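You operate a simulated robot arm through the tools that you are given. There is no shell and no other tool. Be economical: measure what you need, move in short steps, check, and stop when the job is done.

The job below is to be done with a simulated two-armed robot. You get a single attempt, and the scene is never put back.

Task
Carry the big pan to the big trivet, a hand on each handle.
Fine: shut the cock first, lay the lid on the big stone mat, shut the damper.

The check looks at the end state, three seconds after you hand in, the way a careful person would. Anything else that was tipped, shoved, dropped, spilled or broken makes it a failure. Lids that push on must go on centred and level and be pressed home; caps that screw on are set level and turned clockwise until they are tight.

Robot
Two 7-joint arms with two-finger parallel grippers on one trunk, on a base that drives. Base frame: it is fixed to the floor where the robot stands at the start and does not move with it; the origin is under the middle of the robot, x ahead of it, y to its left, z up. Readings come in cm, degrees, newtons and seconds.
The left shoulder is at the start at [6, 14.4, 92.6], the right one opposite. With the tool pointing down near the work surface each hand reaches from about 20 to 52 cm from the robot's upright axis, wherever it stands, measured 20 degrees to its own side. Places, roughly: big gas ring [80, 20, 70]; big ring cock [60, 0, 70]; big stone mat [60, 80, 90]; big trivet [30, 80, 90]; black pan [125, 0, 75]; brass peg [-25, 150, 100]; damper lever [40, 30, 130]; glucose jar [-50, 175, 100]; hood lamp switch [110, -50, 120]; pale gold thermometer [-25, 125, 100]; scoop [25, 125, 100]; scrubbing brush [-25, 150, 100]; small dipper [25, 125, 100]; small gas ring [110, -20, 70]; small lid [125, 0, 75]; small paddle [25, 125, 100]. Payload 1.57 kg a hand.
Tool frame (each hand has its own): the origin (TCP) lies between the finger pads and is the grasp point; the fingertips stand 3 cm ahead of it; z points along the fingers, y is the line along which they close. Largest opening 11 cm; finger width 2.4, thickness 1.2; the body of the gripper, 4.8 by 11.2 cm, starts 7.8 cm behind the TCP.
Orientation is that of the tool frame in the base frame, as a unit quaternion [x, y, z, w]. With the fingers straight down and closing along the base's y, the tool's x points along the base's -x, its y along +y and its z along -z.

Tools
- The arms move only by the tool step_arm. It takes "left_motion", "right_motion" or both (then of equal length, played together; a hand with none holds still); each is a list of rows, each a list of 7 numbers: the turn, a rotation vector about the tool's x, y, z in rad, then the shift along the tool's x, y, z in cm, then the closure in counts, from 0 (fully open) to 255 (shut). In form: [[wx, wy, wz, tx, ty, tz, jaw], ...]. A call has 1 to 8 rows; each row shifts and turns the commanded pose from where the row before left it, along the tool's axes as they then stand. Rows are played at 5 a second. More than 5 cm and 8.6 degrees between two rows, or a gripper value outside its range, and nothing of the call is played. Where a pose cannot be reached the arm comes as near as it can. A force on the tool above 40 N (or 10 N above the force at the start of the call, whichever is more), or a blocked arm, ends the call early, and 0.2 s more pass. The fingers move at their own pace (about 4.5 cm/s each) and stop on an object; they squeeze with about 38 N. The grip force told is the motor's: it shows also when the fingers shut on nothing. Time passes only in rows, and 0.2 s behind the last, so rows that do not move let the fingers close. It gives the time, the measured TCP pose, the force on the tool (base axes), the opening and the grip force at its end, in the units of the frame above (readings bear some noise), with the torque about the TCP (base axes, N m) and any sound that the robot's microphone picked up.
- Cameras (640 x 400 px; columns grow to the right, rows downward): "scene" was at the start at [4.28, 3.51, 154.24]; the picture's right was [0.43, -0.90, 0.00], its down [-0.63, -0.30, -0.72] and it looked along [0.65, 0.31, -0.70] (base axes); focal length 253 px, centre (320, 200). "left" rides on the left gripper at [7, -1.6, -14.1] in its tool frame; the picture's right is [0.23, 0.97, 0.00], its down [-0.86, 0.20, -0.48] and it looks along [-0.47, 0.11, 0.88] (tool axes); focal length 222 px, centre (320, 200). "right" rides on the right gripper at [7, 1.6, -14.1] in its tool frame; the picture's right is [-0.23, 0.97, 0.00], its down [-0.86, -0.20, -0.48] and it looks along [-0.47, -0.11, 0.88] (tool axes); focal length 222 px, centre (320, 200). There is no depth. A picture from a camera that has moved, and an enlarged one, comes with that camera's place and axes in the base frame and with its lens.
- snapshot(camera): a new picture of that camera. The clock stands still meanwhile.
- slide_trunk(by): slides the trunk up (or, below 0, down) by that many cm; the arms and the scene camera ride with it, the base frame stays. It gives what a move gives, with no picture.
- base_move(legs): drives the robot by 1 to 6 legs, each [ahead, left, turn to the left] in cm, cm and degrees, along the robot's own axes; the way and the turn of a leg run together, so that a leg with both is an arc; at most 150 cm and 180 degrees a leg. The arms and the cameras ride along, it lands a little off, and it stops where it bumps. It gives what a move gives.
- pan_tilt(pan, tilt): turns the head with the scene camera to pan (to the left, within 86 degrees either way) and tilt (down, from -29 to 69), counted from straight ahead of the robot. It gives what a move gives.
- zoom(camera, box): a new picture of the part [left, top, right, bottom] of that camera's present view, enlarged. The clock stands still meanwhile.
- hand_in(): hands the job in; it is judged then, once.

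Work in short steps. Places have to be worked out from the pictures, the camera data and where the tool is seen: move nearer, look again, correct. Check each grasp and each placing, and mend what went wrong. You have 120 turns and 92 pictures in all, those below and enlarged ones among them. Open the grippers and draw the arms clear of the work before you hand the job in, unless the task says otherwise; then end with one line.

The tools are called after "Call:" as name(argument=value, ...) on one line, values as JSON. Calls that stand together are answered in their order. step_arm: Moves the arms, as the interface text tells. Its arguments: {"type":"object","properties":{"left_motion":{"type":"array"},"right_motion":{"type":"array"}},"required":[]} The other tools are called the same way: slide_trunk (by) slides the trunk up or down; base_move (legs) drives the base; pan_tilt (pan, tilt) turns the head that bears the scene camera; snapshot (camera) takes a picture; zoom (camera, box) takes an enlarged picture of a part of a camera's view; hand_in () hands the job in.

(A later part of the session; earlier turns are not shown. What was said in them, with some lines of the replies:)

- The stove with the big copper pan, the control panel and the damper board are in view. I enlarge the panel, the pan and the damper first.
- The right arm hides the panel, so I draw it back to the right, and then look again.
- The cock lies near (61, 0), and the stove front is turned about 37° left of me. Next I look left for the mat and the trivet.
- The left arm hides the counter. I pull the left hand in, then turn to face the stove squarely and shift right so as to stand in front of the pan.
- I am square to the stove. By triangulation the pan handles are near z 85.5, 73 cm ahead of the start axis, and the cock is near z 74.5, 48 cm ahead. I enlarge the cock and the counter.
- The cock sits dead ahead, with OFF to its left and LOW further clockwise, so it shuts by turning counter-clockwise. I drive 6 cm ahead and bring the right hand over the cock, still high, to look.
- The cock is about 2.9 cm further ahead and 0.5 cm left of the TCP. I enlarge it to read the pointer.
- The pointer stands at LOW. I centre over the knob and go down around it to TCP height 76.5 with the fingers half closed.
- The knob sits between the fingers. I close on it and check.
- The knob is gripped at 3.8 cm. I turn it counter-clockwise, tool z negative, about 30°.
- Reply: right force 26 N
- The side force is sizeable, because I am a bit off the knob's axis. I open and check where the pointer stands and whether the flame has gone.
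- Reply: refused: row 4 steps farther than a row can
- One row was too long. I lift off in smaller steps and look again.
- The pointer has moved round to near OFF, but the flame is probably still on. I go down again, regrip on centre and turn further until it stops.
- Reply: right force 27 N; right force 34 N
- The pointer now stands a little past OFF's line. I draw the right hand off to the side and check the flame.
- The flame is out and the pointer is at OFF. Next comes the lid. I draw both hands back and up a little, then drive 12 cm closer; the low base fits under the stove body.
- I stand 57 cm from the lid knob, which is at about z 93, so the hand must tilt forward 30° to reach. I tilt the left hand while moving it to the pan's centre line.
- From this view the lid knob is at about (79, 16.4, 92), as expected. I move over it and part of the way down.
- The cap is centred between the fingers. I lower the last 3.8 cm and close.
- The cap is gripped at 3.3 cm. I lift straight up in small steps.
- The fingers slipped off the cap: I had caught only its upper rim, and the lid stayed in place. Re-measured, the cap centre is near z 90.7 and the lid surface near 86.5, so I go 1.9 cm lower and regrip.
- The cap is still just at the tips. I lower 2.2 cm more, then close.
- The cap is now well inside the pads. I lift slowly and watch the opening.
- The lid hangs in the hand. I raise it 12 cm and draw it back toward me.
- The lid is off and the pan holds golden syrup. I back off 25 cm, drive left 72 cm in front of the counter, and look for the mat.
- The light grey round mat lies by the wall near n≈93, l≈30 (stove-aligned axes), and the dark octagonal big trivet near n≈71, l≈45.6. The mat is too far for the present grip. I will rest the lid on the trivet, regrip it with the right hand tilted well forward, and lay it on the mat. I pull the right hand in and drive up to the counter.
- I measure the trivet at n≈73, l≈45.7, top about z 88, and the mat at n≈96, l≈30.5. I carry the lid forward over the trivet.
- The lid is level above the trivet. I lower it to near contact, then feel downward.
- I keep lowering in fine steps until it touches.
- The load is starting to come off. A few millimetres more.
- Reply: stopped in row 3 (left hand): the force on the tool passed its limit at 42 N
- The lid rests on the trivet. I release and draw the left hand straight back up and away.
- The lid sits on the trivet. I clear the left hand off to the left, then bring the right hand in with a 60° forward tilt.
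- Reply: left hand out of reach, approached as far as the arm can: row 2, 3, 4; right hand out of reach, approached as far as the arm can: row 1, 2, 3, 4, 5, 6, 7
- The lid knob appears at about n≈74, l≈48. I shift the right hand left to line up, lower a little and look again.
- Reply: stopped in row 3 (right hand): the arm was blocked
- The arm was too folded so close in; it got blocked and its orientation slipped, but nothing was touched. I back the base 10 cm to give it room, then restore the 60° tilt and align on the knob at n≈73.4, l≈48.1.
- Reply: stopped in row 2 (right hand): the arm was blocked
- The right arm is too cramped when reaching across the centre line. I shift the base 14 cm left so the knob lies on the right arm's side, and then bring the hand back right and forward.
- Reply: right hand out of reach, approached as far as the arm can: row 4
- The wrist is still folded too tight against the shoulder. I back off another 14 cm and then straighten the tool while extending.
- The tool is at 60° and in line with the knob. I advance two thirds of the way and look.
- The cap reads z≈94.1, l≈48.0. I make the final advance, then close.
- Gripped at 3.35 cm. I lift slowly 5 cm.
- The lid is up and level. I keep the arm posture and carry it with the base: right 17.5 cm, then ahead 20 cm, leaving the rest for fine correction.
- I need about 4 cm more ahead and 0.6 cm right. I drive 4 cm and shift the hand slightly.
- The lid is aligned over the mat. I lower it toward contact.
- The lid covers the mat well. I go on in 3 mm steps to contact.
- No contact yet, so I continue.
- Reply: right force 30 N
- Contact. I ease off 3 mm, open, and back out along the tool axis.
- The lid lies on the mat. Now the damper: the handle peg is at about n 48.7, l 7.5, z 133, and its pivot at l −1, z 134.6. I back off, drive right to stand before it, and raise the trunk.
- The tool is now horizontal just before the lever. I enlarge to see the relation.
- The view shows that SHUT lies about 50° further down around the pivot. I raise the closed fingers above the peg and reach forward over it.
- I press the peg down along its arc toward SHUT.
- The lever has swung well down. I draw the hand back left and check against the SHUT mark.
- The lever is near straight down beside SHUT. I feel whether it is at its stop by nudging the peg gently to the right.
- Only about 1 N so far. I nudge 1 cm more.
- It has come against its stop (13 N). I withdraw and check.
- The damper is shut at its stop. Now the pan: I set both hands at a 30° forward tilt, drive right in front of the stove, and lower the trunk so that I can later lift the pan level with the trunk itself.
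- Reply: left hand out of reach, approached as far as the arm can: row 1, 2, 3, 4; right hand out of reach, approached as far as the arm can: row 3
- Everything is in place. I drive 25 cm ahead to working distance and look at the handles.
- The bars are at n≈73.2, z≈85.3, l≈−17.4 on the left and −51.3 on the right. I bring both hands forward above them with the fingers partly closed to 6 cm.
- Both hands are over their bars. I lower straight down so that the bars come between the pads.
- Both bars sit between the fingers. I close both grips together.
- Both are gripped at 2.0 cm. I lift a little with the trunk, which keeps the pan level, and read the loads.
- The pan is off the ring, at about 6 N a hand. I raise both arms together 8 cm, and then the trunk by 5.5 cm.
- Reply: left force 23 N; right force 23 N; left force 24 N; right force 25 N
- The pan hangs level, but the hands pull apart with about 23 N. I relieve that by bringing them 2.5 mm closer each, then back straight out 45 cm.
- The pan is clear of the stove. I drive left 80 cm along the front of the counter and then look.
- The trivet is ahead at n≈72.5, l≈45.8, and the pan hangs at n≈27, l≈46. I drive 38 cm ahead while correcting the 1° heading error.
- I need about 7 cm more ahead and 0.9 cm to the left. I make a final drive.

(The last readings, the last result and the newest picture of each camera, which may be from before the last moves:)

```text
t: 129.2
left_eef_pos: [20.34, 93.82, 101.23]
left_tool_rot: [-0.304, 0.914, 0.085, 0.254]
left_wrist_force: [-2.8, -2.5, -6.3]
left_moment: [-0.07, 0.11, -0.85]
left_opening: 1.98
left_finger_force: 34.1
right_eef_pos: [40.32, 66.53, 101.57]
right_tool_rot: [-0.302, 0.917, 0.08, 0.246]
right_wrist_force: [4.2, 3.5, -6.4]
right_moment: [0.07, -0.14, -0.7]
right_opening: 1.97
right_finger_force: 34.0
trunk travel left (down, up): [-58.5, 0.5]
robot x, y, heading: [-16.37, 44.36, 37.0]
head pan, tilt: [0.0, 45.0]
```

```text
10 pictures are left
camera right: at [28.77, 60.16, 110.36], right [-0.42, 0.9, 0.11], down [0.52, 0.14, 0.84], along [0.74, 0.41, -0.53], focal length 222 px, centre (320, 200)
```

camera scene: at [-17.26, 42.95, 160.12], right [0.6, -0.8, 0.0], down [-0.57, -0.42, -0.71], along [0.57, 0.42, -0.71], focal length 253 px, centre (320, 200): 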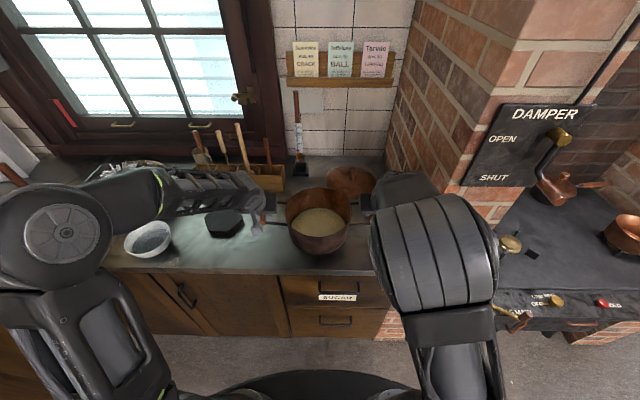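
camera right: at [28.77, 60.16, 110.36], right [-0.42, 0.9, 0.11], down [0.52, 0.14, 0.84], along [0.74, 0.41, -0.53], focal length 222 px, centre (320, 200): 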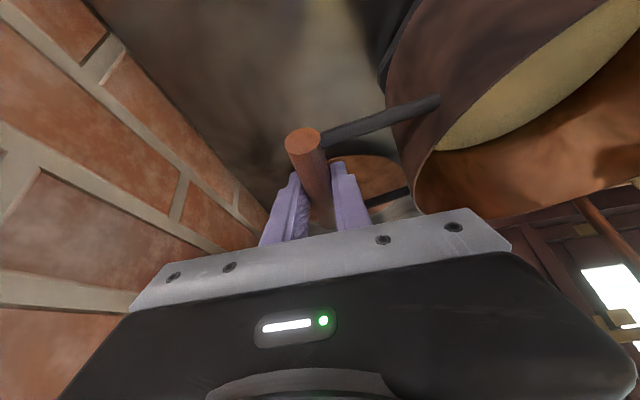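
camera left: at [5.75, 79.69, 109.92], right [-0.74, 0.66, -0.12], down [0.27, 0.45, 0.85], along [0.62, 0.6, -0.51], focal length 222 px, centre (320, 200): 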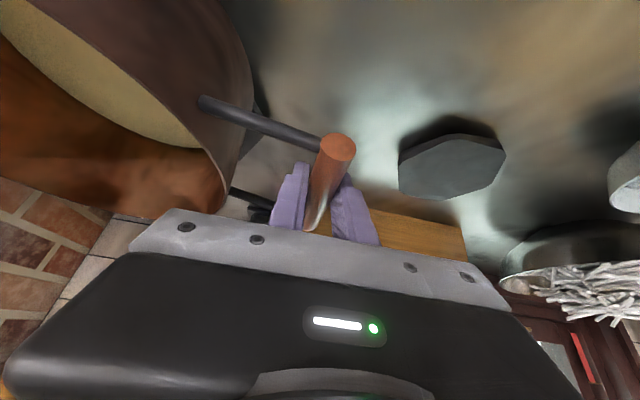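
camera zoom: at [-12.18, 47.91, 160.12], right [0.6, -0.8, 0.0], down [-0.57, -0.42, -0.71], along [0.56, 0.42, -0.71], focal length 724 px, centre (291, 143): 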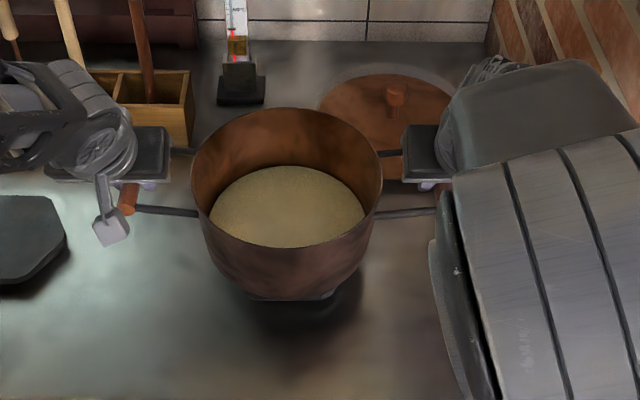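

The pan is centred within a few millimetres; I nudge it 0.6 cm ahead and start lowering both arms together while watching the load.

Call:
step_arm(left_motion=[[0, 0, 0, -0.26, 0, 0.15, 255], [0, 0, 0, -0.26, 0, 0.15, 255], [0, 0, 0, 0.26, 0, 0.43, 255], [0, 0, 0, 0.26, 0, 0.43, 255], [0, 0, 0, 0.26, 0, 0.43, 255], [0, 0, 0, 0, 0, 0, 255]], right_motion=[[0, 0, 0, -0.26, 0, 0.15, 255], [0, 0, 0, -0.26, 0, 0.15, 255], [0, 0, 0, 0.25, 0, 0.43, 255], [0, 0, 0, 0.25, 0, 0.43, 255], [0, 0, 0, 0.25, 0, 0.43, 255], [0, 0, 0, 0, 0, 0, 255]])

Call:
step_arm(left_motion=[[0, 0, 0, 0.26, 0, 0.43, 255], [0, 0, 0, 0.26, 0, 0.43, 255], [0, 0, 0, 0, 0, 0, 255]], right_motion=[[0, 0, 0, 0.25, 0, 0.43, 255], [0, 0, 0, 0.25, 0, 0.43, 255], [0, 0, 0, 0, 0, 0, 255]])

Call:
zoom(camera="scene", box=[220, 150, 440, 290])

```text
t: 130.6
left_eef_pos: [20.68, 94.13, 99.82]
left_tool_rot: [-0.305, 0.914, 0.086, 0.253]
left_wrist_force: [-3.3, -1.3, -6.9]
left_moment: [-0.09, 0.17, -0.79]
left_opening: 1.99
left_finger_force: 34.0
right_eef_pos: [40.84, 66.81, 100.14]
right_tool_rot: [-0.302, 0.917, 0.081, 0.247]
right_wrist_force: [3.2, 0.9, -5.9]
right_moment: [0.19, -0.07, -0.52]
right_opening: 1.98
right_finger_force: 33.6
trunk travel left (down, up): [-58.5, 0.5]
robot x, y, heading: [-16.49, 44.78, 36.7]
head pan, tilt: [0.0, 45.0]
```

```text
t: 131.4
left_eef_pos: [20.58, 94.16, 98.84]
left_tool_rot: [-0.304, 0.914, 0.085, 0.255]
left_wrist_force: [-3.6, -2.1, -5.8]
left_moment: [-0.14, 0.3, -0.81]
left_opening: 1.97
left_finger_force: 33.5
right_eef_pos: [40.69, 66.76, 99.1]
right_tool_rot: [-0.303, 0.917, 0.08, 0.245]
right_wrist_force: [3.3, 1.2, -5.9]
right_moment: [0.14, -0.28, -0.52]
right_opening: 1.98
right_finger_force: 33.7
trunk travel left (down, up): [-58.5, 0.5]
robot x, y, heading: [-16.21, 44.55, 36.8]
head pan, tilt: [0.0, 45.0]
```

```text
2.86 times, centred on (330, 220) of scene
camera zoom: at [-12.34, 47.75, 160.13], right [0.6, -0.8, 0.0], down [-0.57, -0.42, -0.71], along [0.57, 0.42, -0.71], focal length 724 px, centre (291, 143)
```

zoom: 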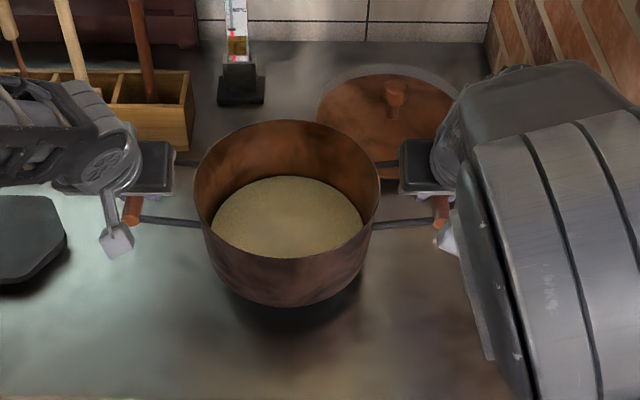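

No contact yet. I keep lowering in 3 mm steps.

Call:
step_arm(left_motion=[[0, 0, 0, 0.16, 0, 0.26, 255], [0, 0, 0, 0.16, 0, 0.26, 255], [0, 0, 0, 0, 0, 0, 255]], right_motion=[[0, 0, 0, 0.15, 0, 0.26, 255], [0, 0, 0, 0.15, 0, 0.26, 255], [0, 0, 0, 0, 0, 0, 255]])

Call:
step_arm(left_motion=[[0, 0, 0, 0.16, 0, 0.26, 255], [0, 0, 0, 0.16, 0, 0.26, 255], [0, 0, 0, 0, 0, 0, 255]], right_motion=[[0, 0, 0, 0.15, 0, 0.26, 255], [0, 0, 0, 0.15, 0, 0.26, 255], [0, 0, 0, 0, 0, 0, 255]])

Call:
step_arm(left_motion=[[0, 0, 0, 0.16, 0, 0.26, 255], [0, 0, 0, 0.16, 0, 0.26, 255], [0, 0, 0, 0, 0, 0, 255]], right_motion=[[0, 0, 0, 0.15, 0, 0.26, 255], [0, 0, 0, 0.15, 0, 0.26, 255], [0, 0, 0, 0, 0, 0, 255]])

```text
t: 132.2
left_eef_pos: [20.65, 94.0, 98.27]
left_tool_rot: [-0.304, 0.914, 0.085, 0.254]
left_wrist_force: [-4.0, -1.6, -6.6]
left_moment: [-0.02, -0.04, -0.81]
left_opening: 2.0
left_finger_force: 33.6
right_eef_pos: [40.67, 66.86, 98.57]
right_tool_rot: [-0.302, 0.917, 0.08, 0.246]
right_wrist_force: [3.9, 1.3, -6.2]
right_moment: [-0.11, 0.01, -0.6]
right_opening: 2.0
right_finger_force: 33.3
trunk travel left (down, up): [-58.5, 0.5]
robot x, y, heading: [-16.54, 44.16, 36.7]
head pan, tilt: [0.0, 45.0]
```

```text
t: 133.0
left_eef_pos: [20.75, 94.02, 98.31]
left_tool_rot: [-0.303, 0.913, 0.086, 0.26]
left_wrist_force: [0.4, 5.2, 28.3]
left_moment: [-0.2, 0.28, -0.69]
left_opening: 2.0
left_finger_force: 33.6
right_eef_pos: [40.67, 66.75, 98.42]
right_tool_rot: [-0.302, 0.916, 0.082, 0.251]
right_wrist_force: [7.4, 3.9, 22.9]
right_moment: [-0.37, 0.5, -0.46]
right_opening: 1.98
right_finger_force: 33.6
trunk travel left (down, up): [-58.5, 0.5]
robot x, y, heading: [-16.37, 44.55, 36.7]
head pan, tilt: [0.0, 45.0]
```

```text
t: 133.8
left_eef_pos: [20.55, 93.94, 97.52]
left_tool_rot: [-0.304, 0.913, 0.086, 0.259]
left_wrist_force: [3.1, 2.2, 30.3]
left_moment: [-0.02, 0.0, -0.61]
left_opening: 1.98
left_finger_force: 33.8
right_eef_pos: [40.6, 66.75, 97.61]
right_tool_rot: [-0.302, 0.916, 0.082, 0.25]
right_wrist_force: [5.7, 1.7, 29.7]
right_moment: [-0.04, 0.01, -0.45]
right_opening: 1.98
right_finger_force: 34.0
trunk travel left (down, up): [-58.5, 0.5]
robot x, y, heading: [-16.51, 44.71, 36.5]
head pan, tilt: [0.0, 45.0]
```

Contact: the pan presses on the trivet with about 30 N a hand. I ease the arms up 4 mm to unload, then release.

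Call:
step_arm(left_motion=[[0, 0, 0, -0.16, 0, -0.26, 255], [0, 0, 0, 0, 0, 0, 255]], right_motion=[[0, 0, 0, -0.15, 0, -0.26, 255], [0, 0, 0, 0, 0, 0, 255]])

Call:
zoom(camera="scene", box=[220, 150, 440, 290])

```text
t: 134.4
left_eef_pos: [20.51, 93.95, 97.5]
left_tool_rot: [-0.304, 0.914, 0.085, 0.255]
left_wrist_force: [2.2, -2.8, 20.0]
left_moment: [0.38, -0.54, -0.64]
left_opening: 1.98
left_finger_force: 33.4
right_eef_pos: [40.63, 66.74, 97.65]
right_tool_rot: [-0.303, 0.917, 0.082, 0.247]
right_wrist_force: [4.5, 6.7, 10.2]
right_moment: [0.48, -0.76, -0.38]
right_opening: 1.99
right_finger_force: 33.7
trunk travel left (down, up): [-58.5, 0.5]
robot x, y, heading: [-16.82, 44.69, 36.7]
head pan, tilt: [0.0, 45.0]
```

```text
2.86 times, centred on (330, 220) of scene
camera zoom: at [-12.56, 47.53, 160.11], right [0.6, -0.8, 0.0], down [-0.57, -0.42, -0.71], along [0.57, 0.42, -0.71], focal length 724 px, centre (291, 143)
```

zoom: 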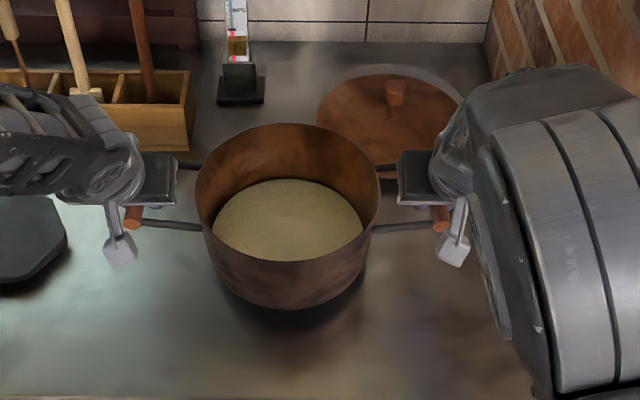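

The pan sits level and most of the load is off. I open both hands to 6 cm together and raise them straight up.

Call:
step_arm(left_motion=[[0, 0, 0, -0.05, 0, -0.08, 255], [0, 0, 0, 0, 0, 0, 115], [0, 0, 0, 0, 0, 0, 115], [0, 0, 0, 0, 0, 0, 115], [0, 0, 0, -1.04, 0, -1.7, 115], [0, 0, 0, -1.5, 0, -2.5, 115], [0, 0, 0, -1.5, 0, -2.5, 115], [0, 0, 0, -1.5, 0, -2.5, 115]], right_motion=[[0, 0, 0, -0.05, 0, -0.08, 255], [0, 0, 0, 0, 0, 0, 115], [0, 0, 0, 0, 0, 0, 115], [0, 0, 0, 0, 0, 0, 115], [0, 0, 0, -1.0, 0, -1.73, 115], [0, 0, 0, -1.5, 0, -2.6, 115], [0, 0, 0, -1.5, 0, -2.6, 115], [0, 0, 0, -1.5, 0, -2.6, 115]])

Call:
base_move(legs=[[-35, 0, 0]])

Call:
snapshot(camera="scene")

```text
t: 136.2
left_eef_pos: [20.65, 94.07, 108.2]
left_tool_rot: [-0.304, 0.914, 0.085, 0.254]
left_wrist_force: [-0.8, 1.4, 0.3]
left_moment: [0.0, -0.02, -0.01]
left_opening: 6.07
left_finger_force: 0.1
right_eef_pos: [40.61, 66.65, 108.85]
right_tool_rot: [-0.302, 0.917, 0.081, 0.247]
right_wrist_force: [0.4, -0.2, 0.0]
right_moment: [-0.04, 0.0, 0.02]
right_opening: 6.02
right_finger_force: 0.0
trunk travel left (down, up): [-58.5, 0.5]
robot x, y, heading: [-16.32, 44.44, 36.6]
head pan, tilt: [0.0, 45.0]
```

```text
t: 138.5
left_eef_pos: [-7.49, 73.03, 108.03]
left_tool_rot: [-0.303, 0.914, 0.085, 0.255]
left_wrist_force: [-0.1, -0.2, 0.6]
left_moment: [0.01, 0.02, -0.01]
left_opening: 6.04
left_finger_force: 0.0
right_eef_pos: [12.51, 45.43, 108.93]
right_tool_rot: [-0.301, 0.918, 0.08, 0.246]
right_wrist_force: [0.2, -0.3, -0.5]
right_moment: [0.01, -0.03, 0.0]
right_opening: 6.05
right_finger_force: 0.1
trunk travel left (down, up): [-58.5, 0.5]
robot x, y, heading: [-44.49, 23.69, 36.7]
head pan, tilt: [0.0, 45.0]
```

```text
7 pictures are left
camera scene: at [-40.71, 26.59, 160.14], right [0.6, -0.8, 0.0], down [-0.57, -0.42, -0.71], along [0.57, 0.42, -0.71], focal length 253 px, centre (320, 200)
```

scene: 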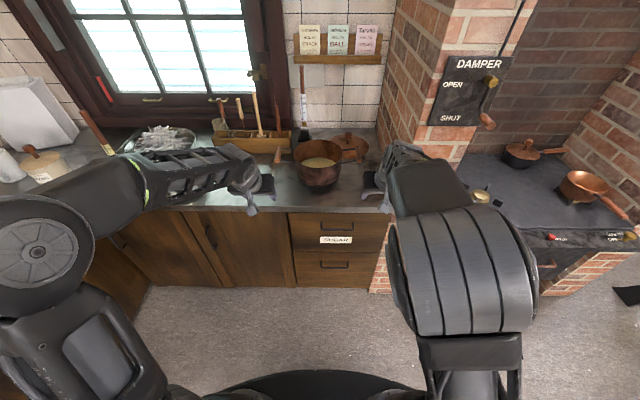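

I check the pan, the trivet and the lid enlarged, along with the damper and the cock.

Call:
zoom(camera="scene", box=[260, 110, 390, 215])

Call:
zoom(camera="scene", box=[420, 50, 640, 260])

```text
3.81 times, centred on (325, 162) of scene
camera zoom: at [-40.71, 26.59, 160.14], right [0.6, -0.8, 0.0], down [-0.57, -0.42, -0.71], along [0.57, 0.42, -0.71], focal length 965 px, centre (301, 343)
```

zoom: 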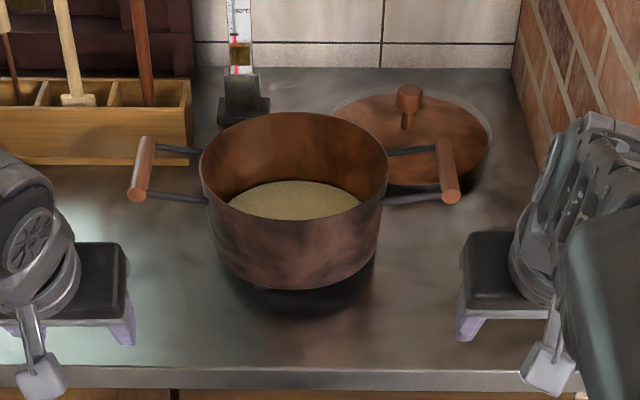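

```text
1.90 times, centred on (530, 155) of scene
camera zoom: at [-40.71, 26.59, 160.14], right [0.6, -0.8, 0.0], down [-0.57, -0.42, -0.71], along [0.57, 0.42, -0.71], focal length 482 px, centre (-80, 286)
```

zoom: 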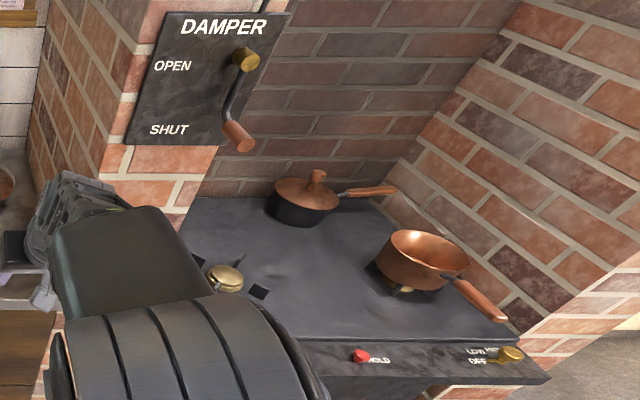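

The pan stands level on the trivet with nothing spilled, the lid lies flat on the stone mat, the damper is at SHUT and there is no flame. I open the grippers fully and back off a little more.

Call:
step_arm(left_motion=[[0, 0, 0, 0, 0, 0, 0], [0, 0, 0, 0, 0, 0, 0], [0, 0, 0, 0, 0, 0, 0]], right_motion=[[0, 0, 0, 0, 0, 0, 0], [0, 0, 0, 0, 0, 0, 0], [0, 0, 0, 0, 0, 0, 0]])

Call:
base_move(legs=[[-15, 0, 0]])

Call:
zoom(camera="scene", box=[250, 80, 410, 190])

```text
t: 139.3
left_eef_pos: [-7.45, 73.01, 108.06]
left_tool_rot: [-0.303, 0.915, 0.085, 0.254]
left_wrist_force: [0.4, 0.7, 0.1]
left_moment: [0.01, -0.01, 0.0]
left_opening: 11.02
left_finger_force: 0.1
right_eef_pos: [12.64, 45.45, 108.81]
right_tool_rot: [-0.3, 0.918, 0.08, 0.247]
right_wrist_force: [0.3, 0.5, 0.2]
right_moment: [0.01, -0.04, 0.03]
right_opening: 11.02
right_finger_force: 0.0
trunk travel left (down, up): [-58.5, 0.5]
robot x, y, heading: [-45.11, 23.53, 36.8]
head pan, tilt: [0.0, 45.0]
```

```text
t: 140.7
left_eef_pos: [-19.64, 63.81, 108.08]
left_tool_rot: [-0.303, 0.914, 0.086, 0.255]
left_wrist_force: [-0.8, 0.3, -0.1]
left_moment: [0.01, -0.05, 0.02]
left_opening: 11.01
left_finger_force: 0.1
right_eef_pos: [0.33, 36.36, 108.89]
right_tool_rot: [-0.3, 0.917, 0.081, 0.248]
right_wrist_force: [-1.6, -0.2, 0.5]
right_moment: [0.0, -0.03, -0.04]
right_opening: 11.0
right_finger_force: 0.1
trunk travel left (down, up): [-58.5, 0.5]
robot x, y, heading: [-56.91, 14.6, 36.5]
head pan, tilt: [0.0, 45.0]
```

```text
3.64 times, centred on (330, 135) of scene
camera zoom: at [-52.93, 17.51, 160.14], right [0.6, -0.8, 0.0], down [-0.57, -0.42, -0.71], along [0.57, 0.42, -0.71], focal length 921 px, centre (284, 436)
```

zoom: 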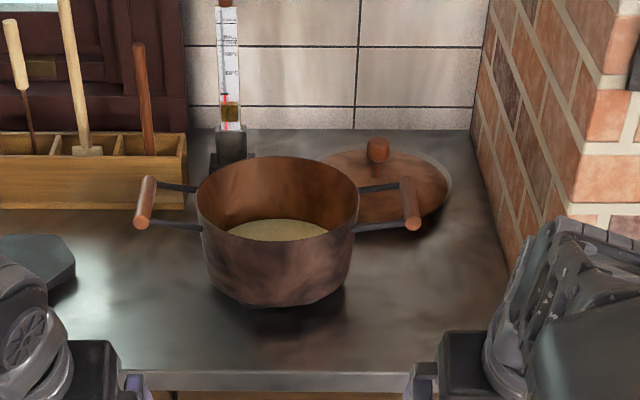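

The pan and lid are both level and at rest, and the hands are clear, so I hand in.

Call:
hand_in()

```text
The job is handed in.
```

The big pan is on the big trivet, carried level with a hand on each handle. I shut the cock first (flame out). The lid lies flat on the big stone mat, about 3 cm short of its centre on the side towards the robot. The damper is shut against its stop.
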